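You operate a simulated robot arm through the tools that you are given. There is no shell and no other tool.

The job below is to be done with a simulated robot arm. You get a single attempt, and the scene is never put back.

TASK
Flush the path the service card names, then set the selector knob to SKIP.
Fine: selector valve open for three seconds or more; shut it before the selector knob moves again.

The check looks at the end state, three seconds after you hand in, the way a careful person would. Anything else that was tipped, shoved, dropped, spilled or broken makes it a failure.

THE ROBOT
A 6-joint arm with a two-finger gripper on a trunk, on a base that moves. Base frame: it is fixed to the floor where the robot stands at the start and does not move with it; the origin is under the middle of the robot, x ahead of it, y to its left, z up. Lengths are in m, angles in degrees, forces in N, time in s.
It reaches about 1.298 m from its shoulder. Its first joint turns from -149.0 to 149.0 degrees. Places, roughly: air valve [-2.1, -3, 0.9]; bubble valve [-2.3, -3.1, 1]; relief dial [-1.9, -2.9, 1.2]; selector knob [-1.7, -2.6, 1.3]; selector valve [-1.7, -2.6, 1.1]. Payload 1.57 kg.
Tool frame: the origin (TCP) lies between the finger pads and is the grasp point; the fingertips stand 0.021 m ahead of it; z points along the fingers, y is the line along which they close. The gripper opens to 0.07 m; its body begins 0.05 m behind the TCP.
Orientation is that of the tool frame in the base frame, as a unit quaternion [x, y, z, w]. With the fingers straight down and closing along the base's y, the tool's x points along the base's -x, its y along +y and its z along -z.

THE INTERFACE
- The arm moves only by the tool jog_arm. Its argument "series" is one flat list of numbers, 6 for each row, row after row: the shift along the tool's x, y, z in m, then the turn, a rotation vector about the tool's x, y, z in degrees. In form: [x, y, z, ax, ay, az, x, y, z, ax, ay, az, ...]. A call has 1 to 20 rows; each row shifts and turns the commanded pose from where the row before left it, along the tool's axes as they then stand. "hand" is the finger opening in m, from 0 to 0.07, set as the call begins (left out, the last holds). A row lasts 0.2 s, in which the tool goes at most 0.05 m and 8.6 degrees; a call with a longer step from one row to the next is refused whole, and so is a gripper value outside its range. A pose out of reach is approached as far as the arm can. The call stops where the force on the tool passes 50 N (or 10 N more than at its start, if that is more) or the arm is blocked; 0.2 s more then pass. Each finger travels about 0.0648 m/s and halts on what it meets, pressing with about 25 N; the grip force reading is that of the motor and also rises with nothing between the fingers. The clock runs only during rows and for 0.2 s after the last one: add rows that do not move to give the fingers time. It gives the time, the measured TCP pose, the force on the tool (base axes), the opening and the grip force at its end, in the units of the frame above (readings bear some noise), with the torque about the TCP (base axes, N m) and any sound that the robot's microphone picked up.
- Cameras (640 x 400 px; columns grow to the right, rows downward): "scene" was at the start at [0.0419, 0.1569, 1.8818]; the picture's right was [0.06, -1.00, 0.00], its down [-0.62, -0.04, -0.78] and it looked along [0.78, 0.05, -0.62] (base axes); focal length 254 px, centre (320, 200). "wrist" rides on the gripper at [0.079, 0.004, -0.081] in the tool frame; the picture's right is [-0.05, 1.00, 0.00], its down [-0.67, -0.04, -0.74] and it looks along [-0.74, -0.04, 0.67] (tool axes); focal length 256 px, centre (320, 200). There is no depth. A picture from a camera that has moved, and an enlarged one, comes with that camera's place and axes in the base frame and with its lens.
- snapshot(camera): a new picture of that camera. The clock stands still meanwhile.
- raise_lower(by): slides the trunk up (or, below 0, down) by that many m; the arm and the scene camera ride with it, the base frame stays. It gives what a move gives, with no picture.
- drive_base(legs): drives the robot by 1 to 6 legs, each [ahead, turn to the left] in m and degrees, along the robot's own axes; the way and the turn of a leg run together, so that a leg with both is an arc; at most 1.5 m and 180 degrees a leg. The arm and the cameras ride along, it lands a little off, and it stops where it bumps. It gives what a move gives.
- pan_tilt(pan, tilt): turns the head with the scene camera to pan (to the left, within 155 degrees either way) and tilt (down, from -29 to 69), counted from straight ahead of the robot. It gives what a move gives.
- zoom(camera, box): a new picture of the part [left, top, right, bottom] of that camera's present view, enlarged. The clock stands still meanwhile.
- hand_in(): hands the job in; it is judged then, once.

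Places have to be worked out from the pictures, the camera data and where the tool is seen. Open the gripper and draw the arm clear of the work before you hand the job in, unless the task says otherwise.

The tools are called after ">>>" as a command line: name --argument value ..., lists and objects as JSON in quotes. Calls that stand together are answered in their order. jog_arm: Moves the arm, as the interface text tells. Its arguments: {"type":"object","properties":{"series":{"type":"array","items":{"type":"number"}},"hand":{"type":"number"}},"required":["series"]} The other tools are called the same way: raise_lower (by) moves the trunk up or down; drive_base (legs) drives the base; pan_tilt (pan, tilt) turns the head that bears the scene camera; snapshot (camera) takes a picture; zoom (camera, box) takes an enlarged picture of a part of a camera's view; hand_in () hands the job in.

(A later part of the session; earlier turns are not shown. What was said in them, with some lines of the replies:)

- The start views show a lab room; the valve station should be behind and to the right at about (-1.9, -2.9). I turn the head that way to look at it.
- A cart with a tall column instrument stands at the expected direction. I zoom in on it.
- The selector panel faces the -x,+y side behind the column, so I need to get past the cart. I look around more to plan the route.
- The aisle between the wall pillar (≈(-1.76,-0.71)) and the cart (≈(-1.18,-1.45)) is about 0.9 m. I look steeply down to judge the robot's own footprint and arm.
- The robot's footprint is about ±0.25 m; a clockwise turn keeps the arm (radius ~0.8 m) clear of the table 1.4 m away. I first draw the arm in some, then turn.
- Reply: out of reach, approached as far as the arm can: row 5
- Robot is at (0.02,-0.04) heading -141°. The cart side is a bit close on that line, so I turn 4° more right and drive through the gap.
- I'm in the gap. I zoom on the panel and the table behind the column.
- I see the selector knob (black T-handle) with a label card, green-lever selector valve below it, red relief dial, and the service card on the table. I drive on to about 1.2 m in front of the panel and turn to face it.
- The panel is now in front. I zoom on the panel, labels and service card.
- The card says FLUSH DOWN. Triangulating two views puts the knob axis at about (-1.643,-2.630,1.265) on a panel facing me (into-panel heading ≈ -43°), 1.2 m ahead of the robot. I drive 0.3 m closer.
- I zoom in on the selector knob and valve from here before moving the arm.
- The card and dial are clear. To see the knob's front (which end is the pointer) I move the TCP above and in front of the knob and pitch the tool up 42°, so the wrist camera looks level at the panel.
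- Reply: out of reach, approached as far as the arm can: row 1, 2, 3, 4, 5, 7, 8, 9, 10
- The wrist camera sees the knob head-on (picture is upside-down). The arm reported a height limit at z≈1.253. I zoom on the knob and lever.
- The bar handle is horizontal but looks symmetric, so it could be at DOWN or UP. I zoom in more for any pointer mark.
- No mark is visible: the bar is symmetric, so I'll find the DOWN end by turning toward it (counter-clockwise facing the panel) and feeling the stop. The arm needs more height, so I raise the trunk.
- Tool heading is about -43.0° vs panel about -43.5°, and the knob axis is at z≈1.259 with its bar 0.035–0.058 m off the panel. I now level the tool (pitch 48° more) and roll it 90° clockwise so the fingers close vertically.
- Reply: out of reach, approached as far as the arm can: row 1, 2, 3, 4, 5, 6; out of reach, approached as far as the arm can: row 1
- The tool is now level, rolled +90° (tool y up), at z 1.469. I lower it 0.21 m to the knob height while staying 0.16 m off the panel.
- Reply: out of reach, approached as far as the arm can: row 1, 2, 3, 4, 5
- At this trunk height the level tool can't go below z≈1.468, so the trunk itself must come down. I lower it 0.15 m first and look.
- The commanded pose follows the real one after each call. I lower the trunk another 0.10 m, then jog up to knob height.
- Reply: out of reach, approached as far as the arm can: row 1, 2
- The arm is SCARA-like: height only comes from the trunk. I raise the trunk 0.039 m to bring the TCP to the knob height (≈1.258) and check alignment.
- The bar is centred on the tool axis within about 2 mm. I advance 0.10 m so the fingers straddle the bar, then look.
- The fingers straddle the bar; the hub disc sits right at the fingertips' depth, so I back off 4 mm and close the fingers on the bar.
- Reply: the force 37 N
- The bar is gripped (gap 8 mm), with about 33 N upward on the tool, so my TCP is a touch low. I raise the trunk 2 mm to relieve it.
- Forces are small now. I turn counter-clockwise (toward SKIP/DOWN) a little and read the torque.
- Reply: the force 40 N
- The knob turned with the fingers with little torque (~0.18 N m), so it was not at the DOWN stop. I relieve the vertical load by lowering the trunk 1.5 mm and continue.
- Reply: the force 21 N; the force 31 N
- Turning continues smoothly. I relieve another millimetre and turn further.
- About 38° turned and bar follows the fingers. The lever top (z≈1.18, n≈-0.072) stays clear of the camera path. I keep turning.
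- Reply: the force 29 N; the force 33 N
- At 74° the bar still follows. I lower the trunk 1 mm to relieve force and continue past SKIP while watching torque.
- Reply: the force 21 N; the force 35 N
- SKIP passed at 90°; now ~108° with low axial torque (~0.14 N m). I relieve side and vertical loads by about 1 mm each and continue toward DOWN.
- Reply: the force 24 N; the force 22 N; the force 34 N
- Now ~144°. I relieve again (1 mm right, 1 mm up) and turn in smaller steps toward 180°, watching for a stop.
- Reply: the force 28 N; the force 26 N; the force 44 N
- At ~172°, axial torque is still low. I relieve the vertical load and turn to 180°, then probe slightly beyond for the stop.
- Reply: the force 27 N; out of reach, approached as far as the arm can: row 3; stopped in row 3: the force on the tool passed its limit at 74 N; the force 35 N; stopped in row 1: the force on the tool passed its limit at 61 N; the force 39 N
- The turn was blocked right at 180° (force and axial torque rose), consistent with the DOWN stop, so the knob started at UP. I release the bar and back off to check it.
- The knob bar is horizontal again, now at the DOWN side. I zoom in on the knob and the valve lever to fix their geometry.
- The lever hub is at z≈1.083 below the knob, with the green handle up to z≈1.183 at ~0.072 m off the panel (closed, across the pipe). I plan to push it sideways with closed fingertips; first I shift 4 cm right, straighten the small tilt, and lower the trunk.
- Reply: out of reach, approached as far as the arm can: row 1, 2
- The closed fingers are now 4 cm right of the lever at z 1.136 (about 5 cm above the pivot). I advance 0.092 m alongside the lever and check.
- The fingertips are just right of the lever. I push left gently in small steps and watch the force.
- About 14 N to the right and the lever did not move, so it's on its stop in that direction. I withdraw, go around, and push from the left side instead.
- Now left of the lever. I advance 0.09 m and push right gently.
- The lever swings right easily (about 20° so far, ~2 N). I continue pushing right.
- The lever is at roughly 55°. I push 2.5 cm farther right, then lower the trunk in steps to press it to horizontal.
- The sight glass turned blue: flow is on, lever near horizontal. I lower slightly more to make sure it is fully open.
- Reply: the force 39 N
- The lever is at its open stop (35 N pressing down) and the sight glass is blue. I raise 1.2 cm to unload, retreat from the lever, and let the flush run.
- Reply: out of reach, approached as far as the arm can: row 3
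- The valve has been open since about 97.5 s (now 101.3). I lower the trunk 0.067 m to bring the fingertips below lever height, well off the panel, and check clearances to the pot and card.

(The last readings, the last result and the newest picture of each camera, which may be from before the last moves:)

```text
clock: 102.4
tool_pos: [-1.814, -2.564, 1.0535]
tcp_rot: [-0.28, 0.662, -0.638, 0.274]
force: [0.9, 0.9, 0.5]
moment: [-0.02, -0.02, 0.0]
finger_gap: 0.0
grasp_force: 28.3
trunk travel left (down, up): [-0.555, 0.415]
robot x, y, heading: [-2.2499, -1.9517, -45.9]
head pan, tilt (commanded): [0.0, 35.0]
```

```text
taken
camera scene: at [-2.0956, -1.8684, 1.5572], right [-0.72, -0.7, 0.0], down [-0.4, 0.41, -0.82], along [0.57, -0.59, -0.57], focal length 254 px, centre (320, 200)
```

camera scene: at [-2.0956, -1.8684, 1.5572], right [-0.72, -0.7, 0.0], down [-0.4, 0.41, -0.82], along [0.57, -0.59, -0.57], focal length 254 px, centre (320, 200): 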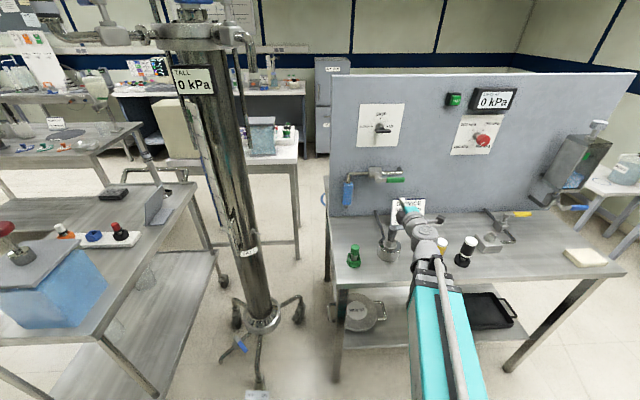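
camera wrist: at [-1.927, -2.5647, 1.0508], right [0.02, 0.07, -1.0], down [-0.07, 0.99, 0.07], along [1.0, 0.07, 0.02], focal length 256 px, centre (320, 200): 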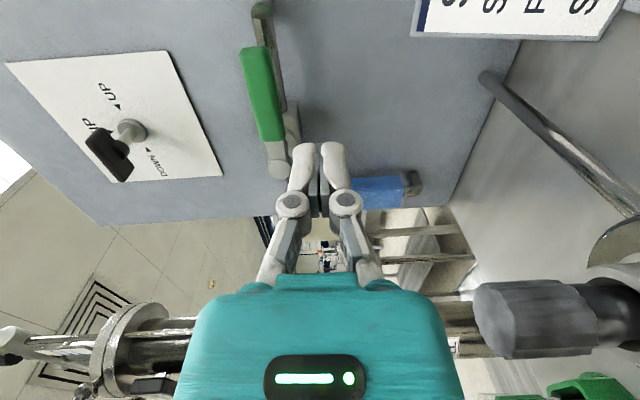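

The pot's stopper top (~z 1.0, n -0.22) is about 2 cm below the gripper body, so I shift 1.5 cm right and 3 mm up before advancing under the lever's end.

>>> jog_arm --series '[0.0075, 0, 0, 0, 0, 0, 0.0075, 0, 0, 0, 0, 0]'

>>> raise_lower --by 0.003

>>> jog_arm --series '[0, 0, 0.02, 0, 0, 0, 0, 0, 0.02, 0, 0, 0, 0, 0, 0.02, 0, 0, 0]'

>>> snapshot --camera "wrist"

>>> zoom --camera "scene" --box '[340, 140, 500, 240]'

```text
clock: 103.0
tool_pos: [-1.8244, -2.5751, 1.0535]
tcp_rot: [-0.279, 0.664, -0.637, 0.274]
force: [0.3, 0.4, -0.1]
moment: [-0.02, 0.0, 0.0]
finger_gap: 0.0
grasp_force: 28.2
trunk travel left (down, up): [-0.555, 0.415]
robot x, y, heading: [-2.2468, -1.952, -46.0]
head pan, tilt (commanded): [0.0, 35.0]
```

```text
clock: 103.5
tool_pos: [-1.8235, -2.5756, 1.0564]
tcp_rot: [-0.28, 0.664, -0.637, 0.274]
force: [0.2, -1.1, 0.2]
moment: [0.0, 0.0, 0.02]
finger_gap: 0.0001
grasp_force: 28.8
trunk travel left (down, up): [-0.558, 0.412]
robot x, y, heading: [-2.247, -1.9541, -45.9]
head pan, tilt (commanded): [0.0, 35.0]
```

```text
clock: 104.3
tool_pos: [-1.7806, -2.6182, 1.0562]
tcp_rot: [-0.279, 0.664, -0.637, 0.275]
force: [1.1, 0.1, -0.1]
moment: [0.01, -0.03, -0.02]
finger_gap: 0.0003
grasp_force: 28.2
trunk travel left (down, up): [-0.558, 0.412]
robot x, y, heading: [-2.2455, -1.9588, -46.1]
head pan, tilt (commanded): [0.0, 35.0]
```

```text
taken
camera wrist: at [-1.8942, -2.6173, 1.0532], right [0.01, 0.07, -1.0], down [-0.07, 0.99, 0.07], along [1.0, 0.07, 0.02], focal length 256 px, centre (320, 200)
```

wrist: 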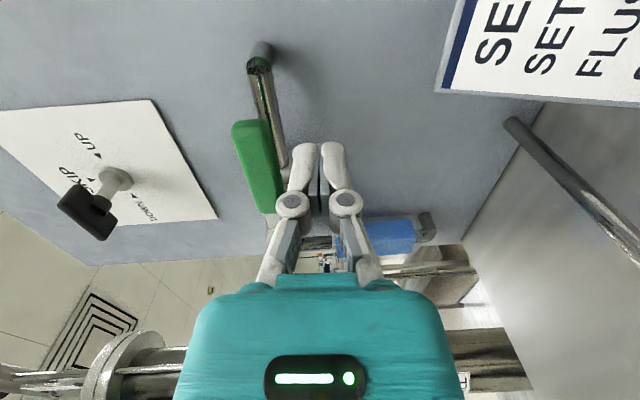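

```text
4.00 times, centred on (420, 190) of scene
camera zoom: at [-2.0956, -1.8685, 1.5602], right [-0.72, -0.7, 0.0], down [-0.4, 0.41, -0.82], along [0.57, -0.59, -0.57], focal length 1014 px, centre (-80, 240)
```

zoom: 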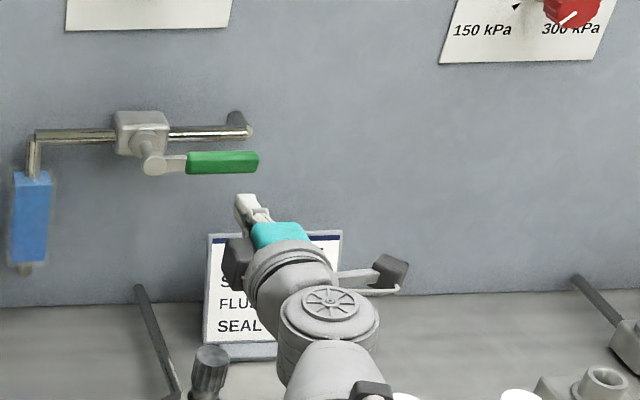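

Clear so far. I advance the last 3 cm under the lever's end, then raise the trunk to lift the lever.

>>> jog_arm --series '[0, 0, 0.015, 0, 0, 0, 0, 0, 0.015, 0, 0, 0]'

>>> raise_lower --by 0.02

>>> zoom --camera "scene" --box '[340, 130, 500, 230]'

>>> snapshot --camera "wrist"

```text
clock: 104.9
tool_pos: [-1.7607, -2.6372, 1.0552]
tcp_rot: [-0.28, 0.664, -0.636, 0.274]
force: [-0.5, 0.1, 0.2]
moment: [0.02, -0.01, -0.01]
finger_gap: 0.0
grasp_force: 29.2
out of reach, approached as far as the arm can: row 2
trunk travel left (down, up): [-0.558, 0.412]
robot x, y, heading: [-2.2488, -1.9523, -45.9]
head pan, tilt (commanded): [0.0, 35.0]
```

```text
clock: 105.6
tool_pos: [-1.7602, -2.637, 1.0752]
tcp_rot: [-0.279, 0.664, -0.636, 0.275]
force: [0.3, -0.9, -0.3]
moment: [-0.02, 0.02, 0.0]
finger_gap: 0.0
grasp_force: 28.2
trunk travel left (down, up): [-0.578, 0.392]
robot x, y, heading: [-2.2506, -1.9553, -46.0]
head pan, tilt (commanded): [0.0, 35.0]
```

```text
4.00 times, centred on (420, 180) of scene
camera zoom: at [-2.0955, -1.8685, 1.5803], right [-0.72, -0.7, 0.0], down [-0.4, 0.41, -0.82], along [0.57, -0.59, -0.57], focal length 1014 px, centre (-80, 280)
```

zoom: 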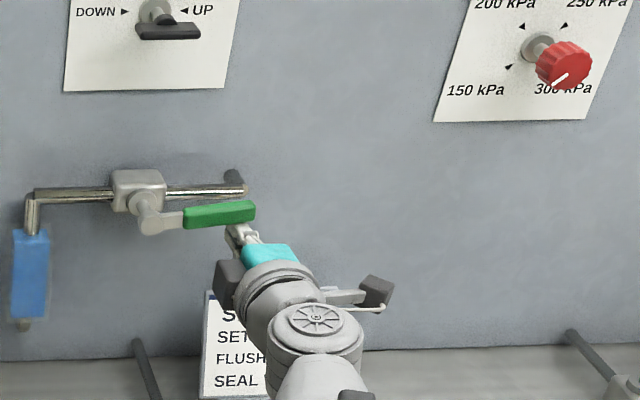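

```text
taken
camera wrist: at [-1.8736, -2.6375, 1.0733], right [0.01, 0.07, -1.0], down [-0.07, 0.99, 0.07], along [1.0, 0.07, 0.02], focal length 256 px, centre (320, 200)
```

wrist: 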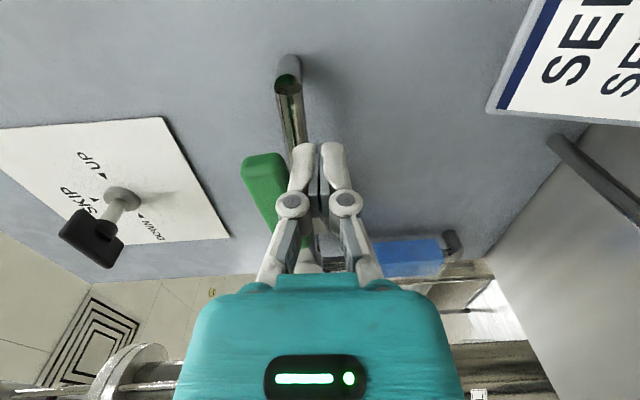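

The lever lifts with the finger. I raise another 5 cm to bring it to about 40°.

>>> raise_lower --by 0.045

>>> zoom --camera "scene" --box '[340, 140, 500, 240]'

>>> snapshot --camera "wrist"

```text
clock: 106.5
tool_pos: [-1.7609, -2.6377, 1.1223]
tcp_rot: [-0.279, 0.664, -0.637, 0.274]
force: [0.8, 0.4, 0.3]
moment: [0.02, -0.02, 0.0]
finger_gap: 0.0001
grasp_force: 29.1
trunk travel left (down, up): [-0.623, 0.347]
robot x, y, heading: [-2.2508, -1.9531, -46.0]
head pan, tilt (commanded): [0.0, 35.0]
```

```text
4.00 times, centred on (420, 190) of scene
camera zoom: at [-2.0955, -1.8685, 1.6253], right [-0.72, -0.7, 0.0], down [-0.4, 0.41, -0.82], along [0.57, -0.59, -0.57], focal length 1014 px, centre (-80, 240)
```

zoom: 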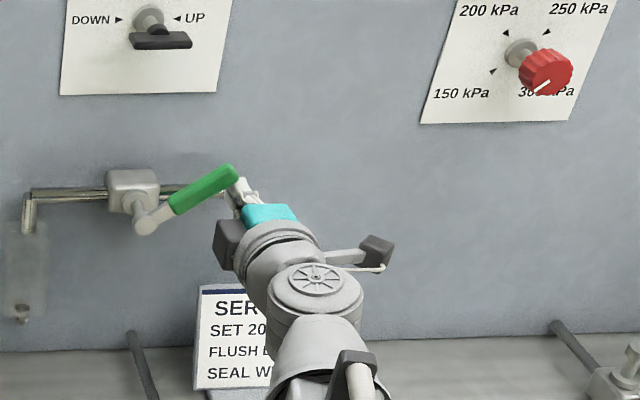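

```text
taken
camera wrist: at [-1.8736, -2.6375, 1.1182], right [0.01, 0.07, -1.0], down [-0.07, 0.99, 0.07], along [1.0, 0.07, 0.02], focal length 256 px, centre (320, 200)
```

wrist: 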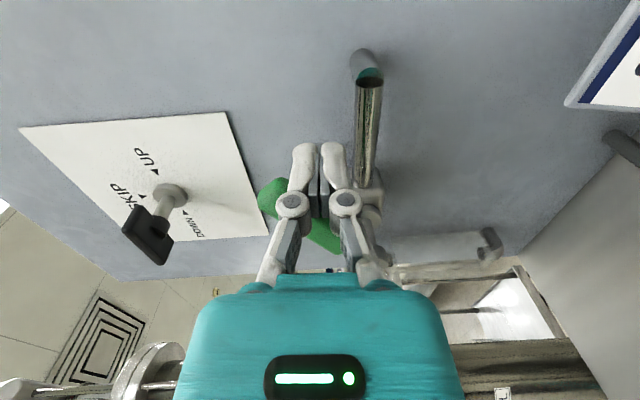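

Flow has stopped and the lever is at ~40°. I push left to bring it back up to its closed stop.

>>> jog_arm --series '[-0.01, 0, 0, 0, 0, 0, -0.01, 0, 0, 0, 0, 0, -0.01, 0, 0, 0, 0, 0, -0.01, 0, 0, 0, 0, 0, -0.01, 0, 0, 0, 0, 0]'

>>> zoom --camera "scene" --box '[340, 140, 500, 240]'

```text
clock: 107.7
tool_pos: [-1.7275, -2.6019, 1.1206]
tcp_rot: [-0.279, 0.664, -0.637, 0.274]
force: [-1.0, -0.6, -0.4]
moment: [0.04, 0.0, 0.01]
finger_gap: 0.0
grasp_force: 28.9
trunk travel left (down, up): [-0.623, 0.347]
robot x, y, heading: [-2.2492, -1.9499, -46.2]
head pan, tilt (commanded): [0.0, 35.0]
```

```text
4.00 times, centred on (420, 190) of scene
camera zoom: at [-2.0958, -1.8687, 1.6253], right [-0.72, -0.7, 0.0], down [-0.4, 0.41, -0.82], along [0.57, -0.59, -0.57], focal length 1014 px, centre (-80, 240)
```

zoom: 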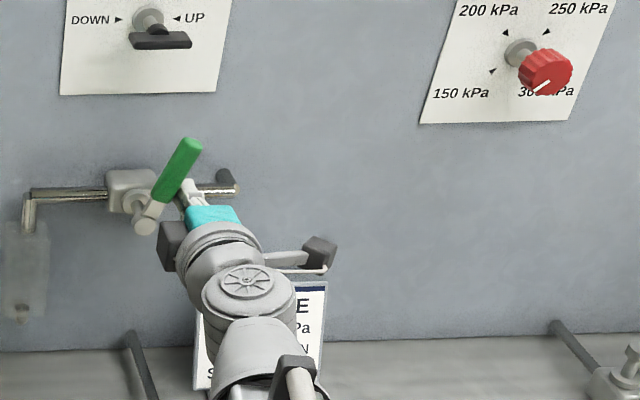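

The lever is ~20° off vertical. I push the rest of the way to the stop in small steps.

>>> jog_arm --series '[-0.006, 0, 0, 0, 0, 0, -0.005, 0, 0, 0, 0, 0, -0.004, 0, 0, 0, 0, 0]'

>>> zoom --camera "scene" --box '[330, 150, 450, 225]'

```text
clock: 108.5
tool_pos: [-1.7163, -2.5901, 1.1214]
tcp_rot: [-0.28, 0.664, -0.637, 0.275]
force: [-1.7, -2.1, 0.1]
moment: [0.02, -0.02, 0.01]
finger_gap: 0.0
grasp_force: 28.6
trunk travel left (down, up): [-0.623, 0.347]
robot x, y, heading: [-2.2445, -1.9546, -45.8]
head pan, tilt (commanded): [0.0, 35.0]
```

```text
5.33 times, centred on (390, 188) of scene
camera zoom: at [-2.0959, -1.8686, 1.6253], right [-0.72, -0.7, 0.0], down [-0.4, 0.41, -0.82], along [0.57, -0.59, -0.57], focal length 1353 px, centre (-53, 267)
```

zoom: 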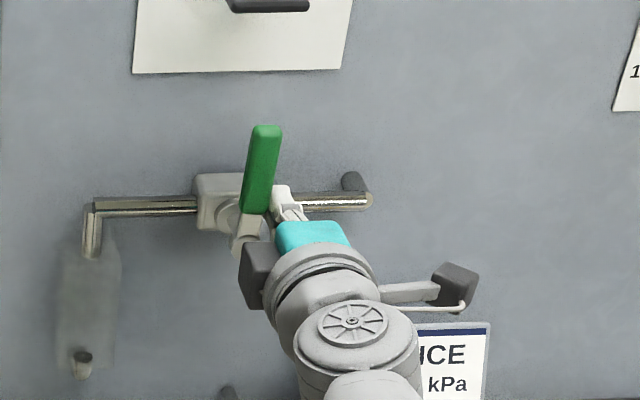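

A few degrees remain. I push slightly further until I feel the stop.

>>> jog_arm --series '[-0.003, 0, 0, 0, 0, 0, -0.003, 0, 0, 0, 0, 0]'

>>> zoom --camera "scene" --box '[330, 150, 450, 225]'

```text
clock: 109.0
tool_pos: [-1.7158, -2.5888, 1.1211]
tcp_rot: [-0.276, 0.665, -0.637, 0.273]
force: [-18.7, -14.4, -2.2]
moment: [-0.06, 0.04, 0.04]
finger_gap: 0.0061
grasp_force: 28.9
trunk travel left (down, up): [-0.623, 0.347]
robot x, y, heading: [-2.2508, -1.9554, -46.0]
head pan, tilt (commanded): [0.0, 35.0]
```

```text
5.33 times, centred on (390, 188) of scene
camera zoom: at [-2.0981, -1.8706, 1.6256], right [-0.72, -0.69, 0.0], down [-0.4, 0.41, -0.82], along [0.57, -0.59, -0.57], focal length 1353 px, centre (-53, 267)
```

zoom: 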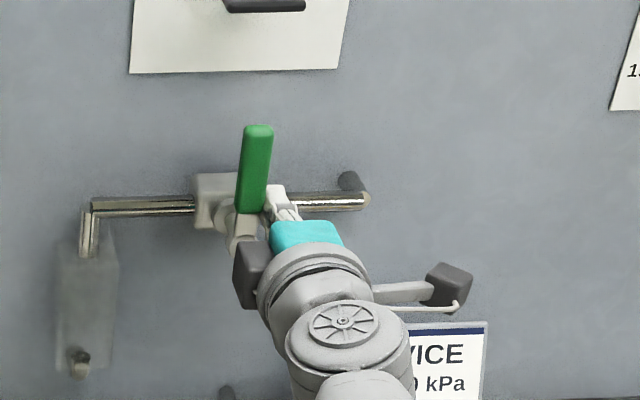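

The lever is back on its closed stop (23 N, same look as at the start, sight glass clear). I ease off right, withdraw from the panel, and open the fingers.

>>> jog_arm --series '[0.012, 0, 0, 0, 0, 0, 0, 0, -0.03, 0, 0, 0, 0, 0, -0.03, 0, 0, 0, 0, 0, -0.03, 0, 0, 0, 0, 0, 0, 2.1, 0, -0.6, 0, 0, 0, 0, 0, 0]'

>>> snapshot --camera "wrist"

>>> zoom --camera "scene" --box '[330, 130, 450, 205]'

```text
clock: 110.5
tool_pos: [-1.7845, -2.531, 1.1233]
tcp_rot: [-0.278, 0.659, -0.644, 0.273]
force: [-0.4, 0.3, 0.6]
moment: [0.02, 0.01, 0.01]
finger_gap: 0.0
grasp_force: 28.8
trunk travel left (down, up): [-0.623, 0.347]
robot x, y, heading: [-2.2504, -1.9559, -45.8]
head pan, tilt (commanded): [0.0, 35.0]
```

```text
taken
camera wrist: at [-1.8959, -2.5305, 1.1204], right [0.02, 0.06, -1.0], down [-0.07, 1.0, 0.05], along [1.0, 0.07, 0.03], focal length 256 px, centre (320, 200)
```

wrist: 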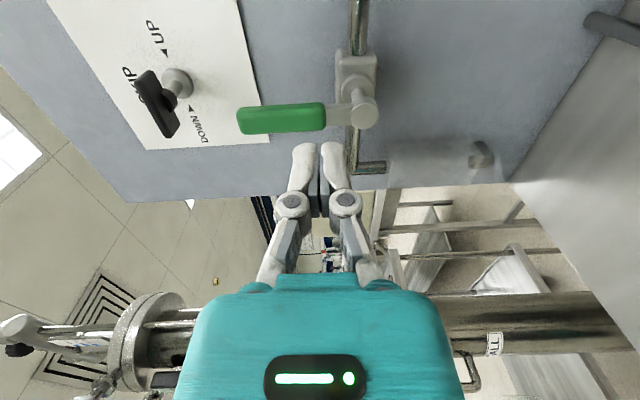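

```text
5.33 times, centred on (390, 168) of scene
camera zoom: at [-2.0954, -1.8685, 1.6252], right [-0.72, -0.7, 0.0], down [-0.4, 0.41, -0.82], along [0.57, -0.59, -0.57], focal length 1353 px, centre (-53, 373)
```

zoom: 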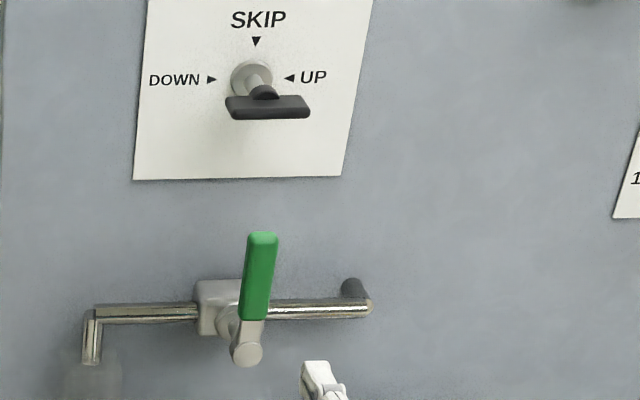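

Valve confirmed shut with sight glass clear. I raise the trunk to knob height, open the fingers to 5 cm, and shift left onto the knob axis.

>>> raise_lower --by 0.137

>>> jog_arm --series '[-0.0105, 0, 0, 0, 0, 0, -0.0105, 0, 0, 0, 0, 0, 0, 0, 0, 0, 0, 0]' --hand 0.05

>>> zoom --camera "wrist" --box '[200, 0, 440, 150]'

```text
clock: 112.1
tool_pos: [-1.7835, -2.5312, 1.2623]
tcp_rot: [-0.279, 0.659, -0.643, 0.273]
force: [-0.7, 0.4, 0.4]
moment: [0.02, -0.01, 0.01]
finger_gap: 0.0001
grasp_force: 28.9
trunk travel left (down, up): [-0.76, 0.21]
robot x, y, heading: [-2.25, -1.9534, -46.1]
head pan, tilt (commanded): [0.0, 35.0]
```

```text
clock: 112.9
tool_pos: [-1.7674, -2.5136, 1.2606]
tcp_rot: [-0.278, 0.659, -0.644, 0.273]
force: [-0.9, -0.4, -0.4]
moment: [-0.03, 0.0, -0.05]
finger_gap: 0.0498
grasp_force: 0.1
trunk travel left (down, up): [-0.76, 0.21]
robot x, y, heading: [-2.2536, -1.9544, -45.8]
head pan, tilt (commanded): [0.0, 35.0]
```

```text
2.67 times, centred on (320, 75) of wrist
camera zoom: at [-1.8805, -2.5144, 1.2574], right [0.02, 0.06, -1.0], down [-0.07, 1.0, 0.05], along [1.0, 0.07, 0.03], focal length 683 px, centre (320, 533)
```

zoom: 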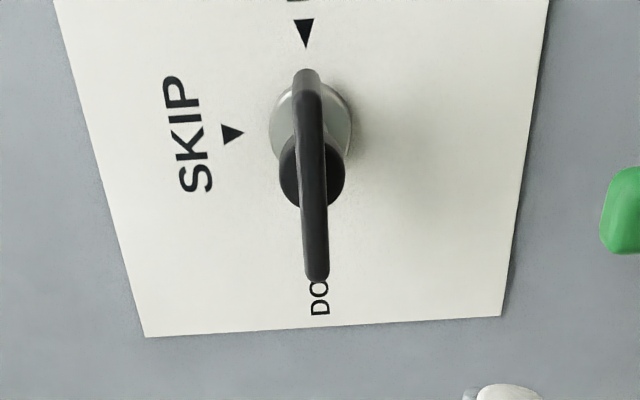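

The knob is still at DOWN and aligned with the tool axis. I advance 0.108 m to straddle the bar.

>>> jog_arm --series '[0, 0, 0.027, 0, 0, 0, 0, 0, 0.027, 0, 0, 0, 0, 0, 0.027, 0, 0, 0, 0, 0, 0.027, 0, 0, 0, 0, 0, 0, 0, 0, 0]'

>>> snapshot --camera "wrist"

```text
clock: 114.1
tool_pos: [-1.6908, -2.5907, 1.2604]
tcp_rot: [-0.279, 0.659, -0.643, 0.273]
force: [-0.6, -0.2, -0.2]
moment: [0.02, 0.01, 0.01]
finger_gap: 0.0501
grasp_force: 0.0
trunk travel left (down, up): [-0.76, 0.21]
robot x, y, heading: [-2.2509, -1.9541, -46.1]
head pan, tilt (commanded): [0.0, 35.0]
```

```text
taken
camera wrist: at [-1.8031, -2.5905, 1.2574], right [0.02, 0.06, -1.0], down [-0.07, 1.0, 0.05], along [1.0, 0.07, 0.02], focal length 256 px, centre (320, 200)
```

wrist: 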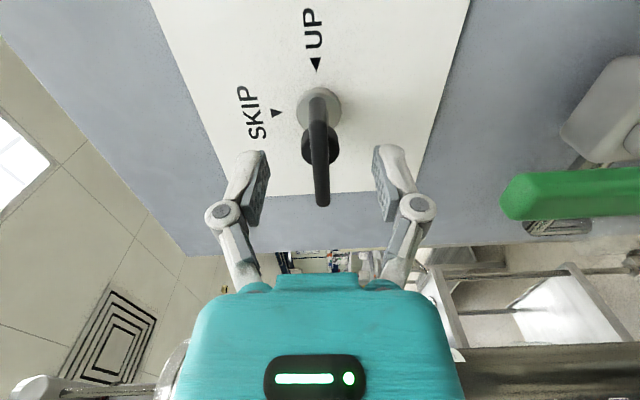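

The bar sits centrally between the fingers. I close on it and read the forces.

>>> jog_arm --series '[0, 0, 0, 0, 0, 0, 0, 0, 0, 0, 0, 0, 0, 0, 0, 0, 0, 0, 0, 0, 0, 0, 0, 0]' --hand 0.0

```text
clock: 115.1
tool_pos: [-1.691, -2.5901, 1.2615]
tcp_rot: [-0.279, 0.659, -0.643, 0.273]
force: [-3.6, 2.8, -6.9]
moment: [0.0, 0.05, 0.13]
finger_gap: 0.0078
grasp_force: 32.1
trunk travel left (down, up): [-0.76, 0.21]
robot x, y, heading: [-2.2471, -1.9583, -45.8]
head pan, tilt (commanded): [0.0, 35.0]
```

Gripped with low forces. I turn clockwise toward SKIP in steps, watching the load.

>>> jog_arm --series '[0, 0, 0, 0, 0, 6, 0, 0, 0, 0, 0, 6, 0, 0, 0, 0, 0, 6]'

>>> jog_arm --series '[0, 0, 0, 0, 0, 6, 0, 0, 0, 0, 0, 6]'

```text
clock: 115.9
tool_pos: [-1.6904, -2.5909, 1.2606]
tcp_rot: [-0.172, 0.695, -0.592, 0.371]
force: [-7.8, 8.3, -18.2]
moment: [-0.02, 0.11, 0.86]
finger_gap: 0.0081
grasp_force: 32.2
trunk travel left (down, up): [-0.76, 0.21]
robot x, y, heading: [-2.2477, -1.9525, -45.8]
head pan, tilt (commanded): [0.0, 35.0]
```

```text
clock: 116.5
tool_pos: [-1.6903, -2.5907, 1.2602]
tcp_rot: [-0.099, 0.709, -0.55, 0.43]
force: [-8.9, 13.7, -26.8]
moment: [0.07, 0.18, 0.71]
finger_gap: 0.008
grasp_force: 31.9
trunk travel left (down, up): [-0.76, 0.21]
robot x, y, heading: [-2.2489, -1.953, -46.1]
head pan, tilt (commanded): [0.0, 35.0]
```

Vertical load is -27 N, so I lower 1.2 mm and keep turning.

>>> raise_lower --by -0.0012

>>> jog_arm --series '[0, 0, 0, 0, 0, 6, 0, 0, 0, 0, 0, 6, 0, 0, 0, 0, 0, 6]'

>>> jog_arm --series '[0, 0, 0, 0, 0, 6, 0, 0, 0, 0, 0, 6]'

>>> snapshot --camera "wrist"

```text
clock: 117.0
tool_pos: [-1.691, -2.5915, 1.2605]
tcp_rot: [-0.099, 0.709, -0.551, 0.43]
force: [-1.7, 8.5, -8.5]
moment: [-0.16, -0.2, 0.86]
finger_gap: 0.0081
grasp_force: 31.6
trunk travel left (down, up): [-0.759, 0.211]
robot x, y, heading: [-2.2497, -1.954, -46.0]
head pan, tilt (commanded): [0.0, 35.0]
```

```text
clock: 117.8
tool_pos: [-1.6893, -2.5909, 1.2601]
tcp_rot: [0.015, 0.716, -0.477, 0.51]
force: [3.6, 5.1, -2.9]
moment: [-0.05, 0.01, 0.25]
finger_gap: 0.008
grasp_force: 31.3
trunk travel left (down, up): [-0.759, 0.211]
robot x, y, heading: [-2.2493, -1.9562, -45.8]
head pan, tilt (commanded): [0.0, 35.0]
```

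```text
clock: 118.4
tool_pos: [-1.6887, -2.5905, 1.2594]
tcp_rot: [0.089, 0.71, -0.42, 0.558]
force: [1.3, 6.3, -5.8]
moment: [-0.31, -0.24, 0.45]
finger_gap: 0.008
grasp_force: 32.2
trunk travel left (down, up): [-0.759, 0.211]
robot x, y, heading: [-2.2488, -1.9556, -46.1]
head pan, tilt (commanded): [0.0, 35.0]
```

```text
taken
camera wrist: at [-1.7735, -2.5577, 1.1895], right [0.61, 0.65, -0.45], down [-0.31, 0.72, 0.61], along [0.72, -0.23, 0.65], focal length 256 px, centre (320, 200)
```

wrist: 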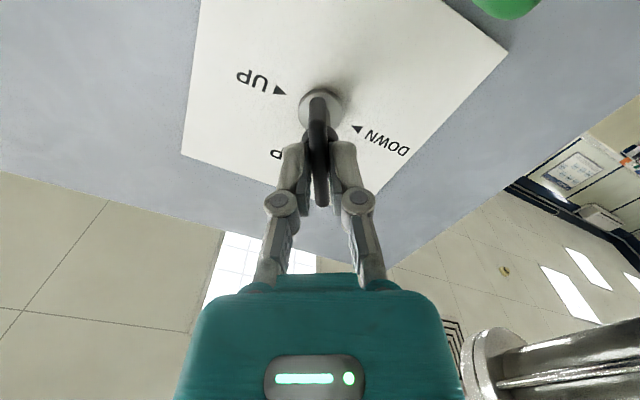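

60° turned, loads small. I turn the remaining 30°.

>>> jog_arm --series '[0, 0, 0, 0, 0, 6, 0, 0, 0, 0, 0, 6, 0, 0, 0, 0, 0, 6]'

>>> jog_arm --series '[0, 0, 0, 0, 0, 6, 0, 0, 0, 0, 0, 6]'

>>> snapshot --camera "wrist"

```text
clock: 119.2
tool_pos: [-1.6894, -2.5895, 1.259]
tcp_rot: [0.199, 0.687, -0.327, 0.617]
force: [3.7, 9.2, -8.8]
moment: [0.21, 0.31, 0.19]
finger_gap: 0.008
grasp_force: 32.2
trunk travel left (down, up): [-0.759, 0.211]
robot x, y, heading: [-2.2456, -1.9544, -45.8]
head pan, tilt (commanded): [0.0, 35.0]
```

```text
clock: 119.8
tool_pos: [-1.6893, -2.5889, 1.2587]
tcp_rot: [0.27, 0.663, -0.262, 0.648]
force: [5.0, 11.1, -8.7]
moment: [0.4, 0.49, 0.24]
finger_gap: 0.0078
grasp_force: 31.9
trunk travel left (down, up): [-0.759, 0.211]
robot x, y, heading: [-2.246, -1.9556, -46.1]
head pan, tilt (commanded): [0.0, 35.0]
```

```text
taken
camera wrist: at [-1.7453, -2.5283, 1.181], right [0.7, 0.72, 0.06], down [-0.55, 0.48, 0.68], along [0.46, -0.51, 0.73], focal length 256 px, centre (320, 200)
```

wrist: 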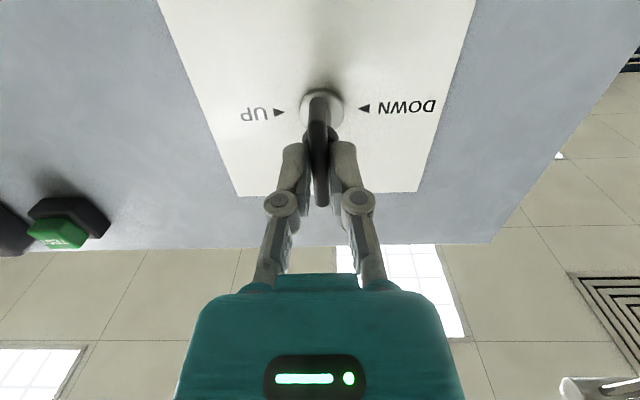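

The tool's y axis is level within 0.2°, so the bar should be vertical. I release and back away to check.

>>> jog_arm --series '[0, 0, 0, 0, 0, 0, 0, 0, 0, 0, 0, 0, 0, 0, 0, 0, 0, 0]' --hand 0.05

>>> jog_arm --series '[0, 0, -0.025, 0, 0, 0, 0, 0, -0.03, 0, 0, 0, 0, 0, -0.03, 0, 0, 0, 0, 0, -0.02, 0, 0, 0]'

>>> snapshot --camera "wrist"

>>> snapshot --camera "scene"

>>> zoom --camera "scene" --box '[330, 130, 430, 192]'

```text
clock: 120.6
tool_pos: [-1.6914, -2.5911, 1.2591]
tcp_rot: [0.269, 0.663, -0.261, 0.648]
force: [-0.7, -0.1, 0.0]
moment: [-0.01, 0.02, -0.03]
finger_gap: 0.0501
grasp_force: 0.2
trunk travel left (down, up): [-0.759, 0.211]
robot x, y, heading: [-2.2486, -1.9564, -46.0]
head pan, tilt (commanded): [0.0, 35.0]
```

```text
clock: 121.6
tool_pos: [-1.7675, -2.5185, 1.2602]
tcp_rot: [0.269, 0.663, -0.262, 0.648]
force: [-0.4, -0.3, 0.6]
moment: [0.04, -0.01, 0.02]
finger_gap: 0.0498
grasp_force: 0.1
out of reach, approached as far as the arm can: row 4
trunk travel left (down, up): [-0.759, 0.211]
robot x, y, heading: [-2.2494, -1.954, -46.1]
head pan, tilt (commanded): [0.0, 35.0]
```

```text
taken
camera wrist: at [-1.8235, -2.4564, 1.1815], right [0.7, 0.72, 0.06], down [-0.55, 0.48, 0.68], along [0.46, -0.51, 0.73], focal length 256 px, centre (320, 200)
```

wrist: 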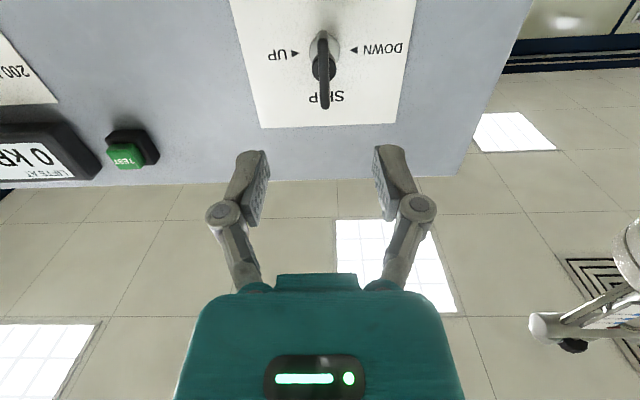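

```text
taken
camera scene: at [-2.0958, -1.8682, 1.7611], right [-0.72, -0.69, 0.0], down [-0.4, 0.41, -0.82], along [0.57, -0.59, -0.57], focal length 254 px, centre (320, 200)
```

scene: 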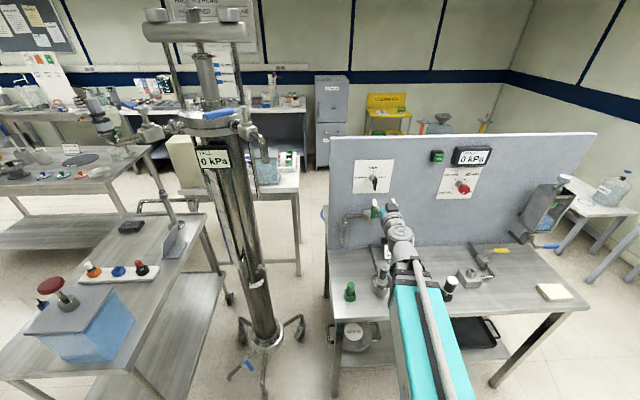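

```text
6.40 times, centred on (380, 161) of scene
camera zoom: at [-2.0958, -1.8682, 1.7611], right [-0.72, -0.69, 0.0], down [-0.4, 0.41, -0.82], along [0.57, -0.59, -0.57], focal length 1623 px, centre (-64, 450)
```

zoom: 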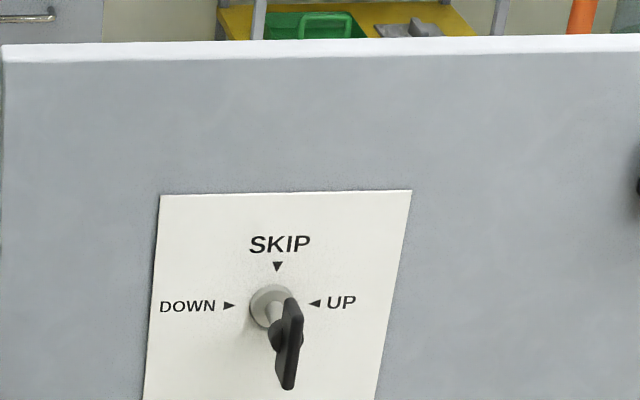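

The knob's bar is now vertical under SKIP. I check the angle closely, and the lever and sight glass too.

>>> zoom --camera "wrist" --box '[240, 10, 400, 110]'

>>> zoom --camera "scene" --box '[330, 180, 430, 242]'

```text
4.00 times, centred on (320, 60) of wrist
camera zoom: at [-1.8235, -2.4564, 1.1815], right [0.7, 0.72, 0.06], down [-0.55, 0.48, 0.68], along [0.46, -0.51, 0.73], focal length 1024 px, centre (320, 760)
```

zoom: 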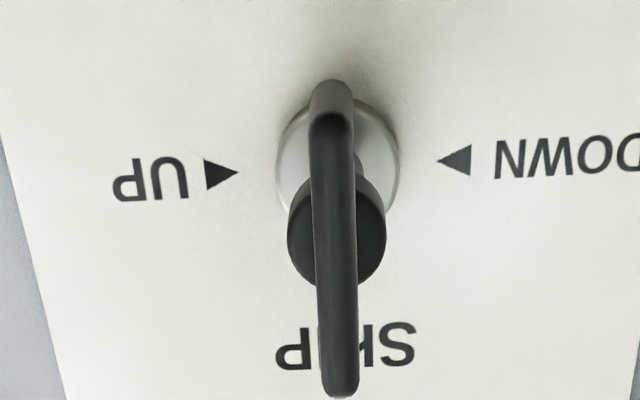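

```text
6.40 times, centred on (380, 211) of scene
camera zoom: at [-2.0958, -1.8682, 1.7611], right [-0.72, -0.69, 0.0], down [-0.4, 0.41, -0.82], along [0.57, -0.59, -0.57], focal length 1623 px, centre (-64, 130)
```

zoom: 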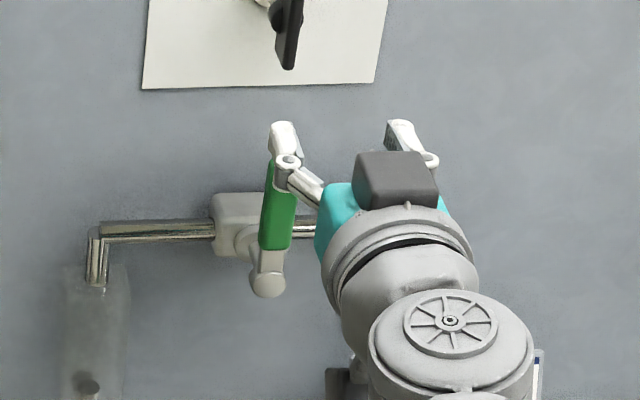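

Bar, arrows and text line up within about a degree at SKIP; the lever is vertical (shut) and the sight glass is clear. I open the gripper fully and back the robot away along the way I came.

>>> jog_arm --series '[0, 0, 0, 0, 0, 0, 0, 0, 0, 0, 0, 0]' --hand 0.07

>>> drive_base --legs '[[-0.3, 0]]'

>>> snapshot --camera "scene"

>>> zoom --camera "scene" --box '[310, 120, 470, 220]'

```text
clock: 122.2
tool_pos: [-1.7668, -2.5186, 1.2591]
tcp_rot: [0.269, 0.663, -0.262, 0.648]
force: [-0.5, -0.2, 0.3]
moment: [0.01, 0.04, 0.02]
finger_gap: 0.0701
grasp_force: 0.1
trunk travel left (down, up): [-0.759, 0.211]
robot x, y, heading: [-2.252, -1.9552, -46.0]
head pan, tilt (commanded): [0.0, 35.0]
```

```text
clock: 124.6
tool_pos: [-1.975, -2.3021, 1.2608]
tcp_rot: [0.269, 0.663, -0.262, 0.648]
force: [0.3, 0.5, 0.7]
moment: [0.01, 0.0, 0.0]
finger_gap: 0.07
grasp_force: 0.0
trunk travel left (down, up): [-0.759, 0.211]
robot x, y, heading: [-2.4582, -1.7396, -45.6]
head pan, tilt (commanded): [0.0, 35.0]
```

```text
taken
camera scene: at [-2.3044, -1.6525, 1.7611], right [-0.72, -0.7, 0.0], down [-0.4, 0.41, -0.82], along [0.57, -0.59, -0.57], focal length 254 px, centre (320, 200)
```

scene: 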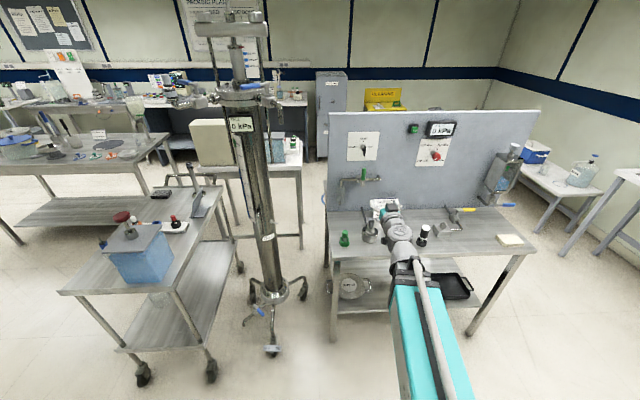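

```text
4.00 times, centred on (390, 170) of scene
camera zoom: at [-2.3044, -1.6525, 1.7611], right [-0.72, -0.7, 0.0], down [-0.4, 0.41, -0.82], along [0.57, -0.59, -0.57], focal length 1014 px, centre (40, 320)
```

zoom: 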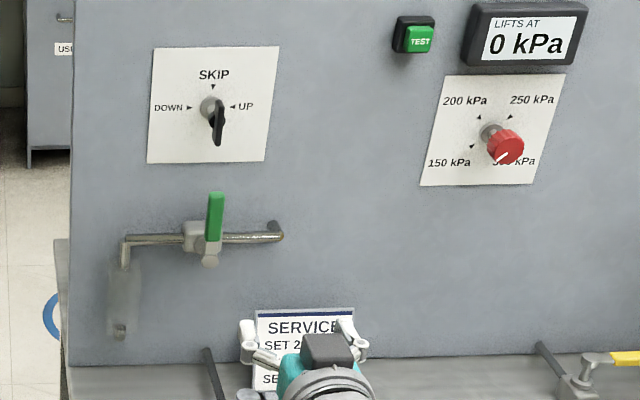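

Knob at SKIP, lever shut, arm clear. One last look at the table items before handing in.

>>> zoom --camera "scene" --box '[310, 190, 550, 340]'

```text
2.67 times, centred on (430, 265) of scene
camera zoom: at [-2.3044, -1.6525, 1.7611], right [-0.72, -0.7, 0.0], down [-0.4, 0.41, -0.82], along [0.57, -0.59, -0.57], focal length 676 px, centre (27, 27)
```

zoom: 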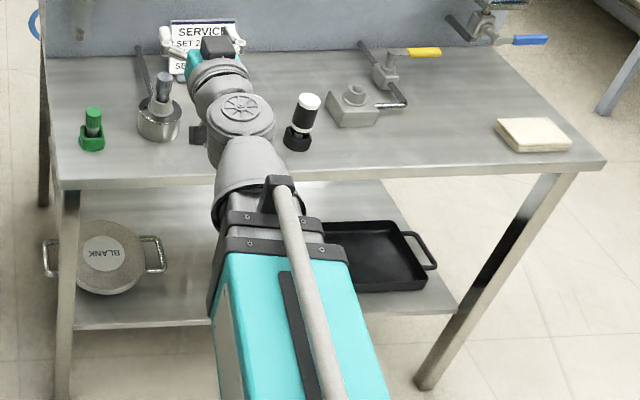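

Everything on the table stands as before; the flush on DOWN ran about 8 s, the valve is shut and the knob is at SKIP with the arm clear. I hand in.

>>> hand_in

```text
The job is handed in.
```

I handed the job in with the DOWN path flushed and the selector knob at SKIP. The check result has not come back to me.

- **Path:** The service card reads FLUSH DOWN. The knob's bar handle looks the same at both ends, so I could not read its starting position. I turned it counter-clockwise past SKIP until it stopped after half a turn. I took that stop as DOWN and the start as UP.
- **Flush:** I opened the selector valve to its stop. The sight glass turned blue and stayed blue for roughly 7 to 8 seconds, well over the three needed. I then pushed the lever back to its closed stop and saw the glass clear before touching the knob again.
- **Knob:** It now points to SKIP, within about a degree by the close-up view.
- **Surroundings:** Nothing I could see was tipped or moved. The yellow bottle on the table was hidden behind the arm in the last picture, so I did not see it at the end. I left the relief dial alone.

The gripper is open and the robot is backed about 0.3 m away from the panel.
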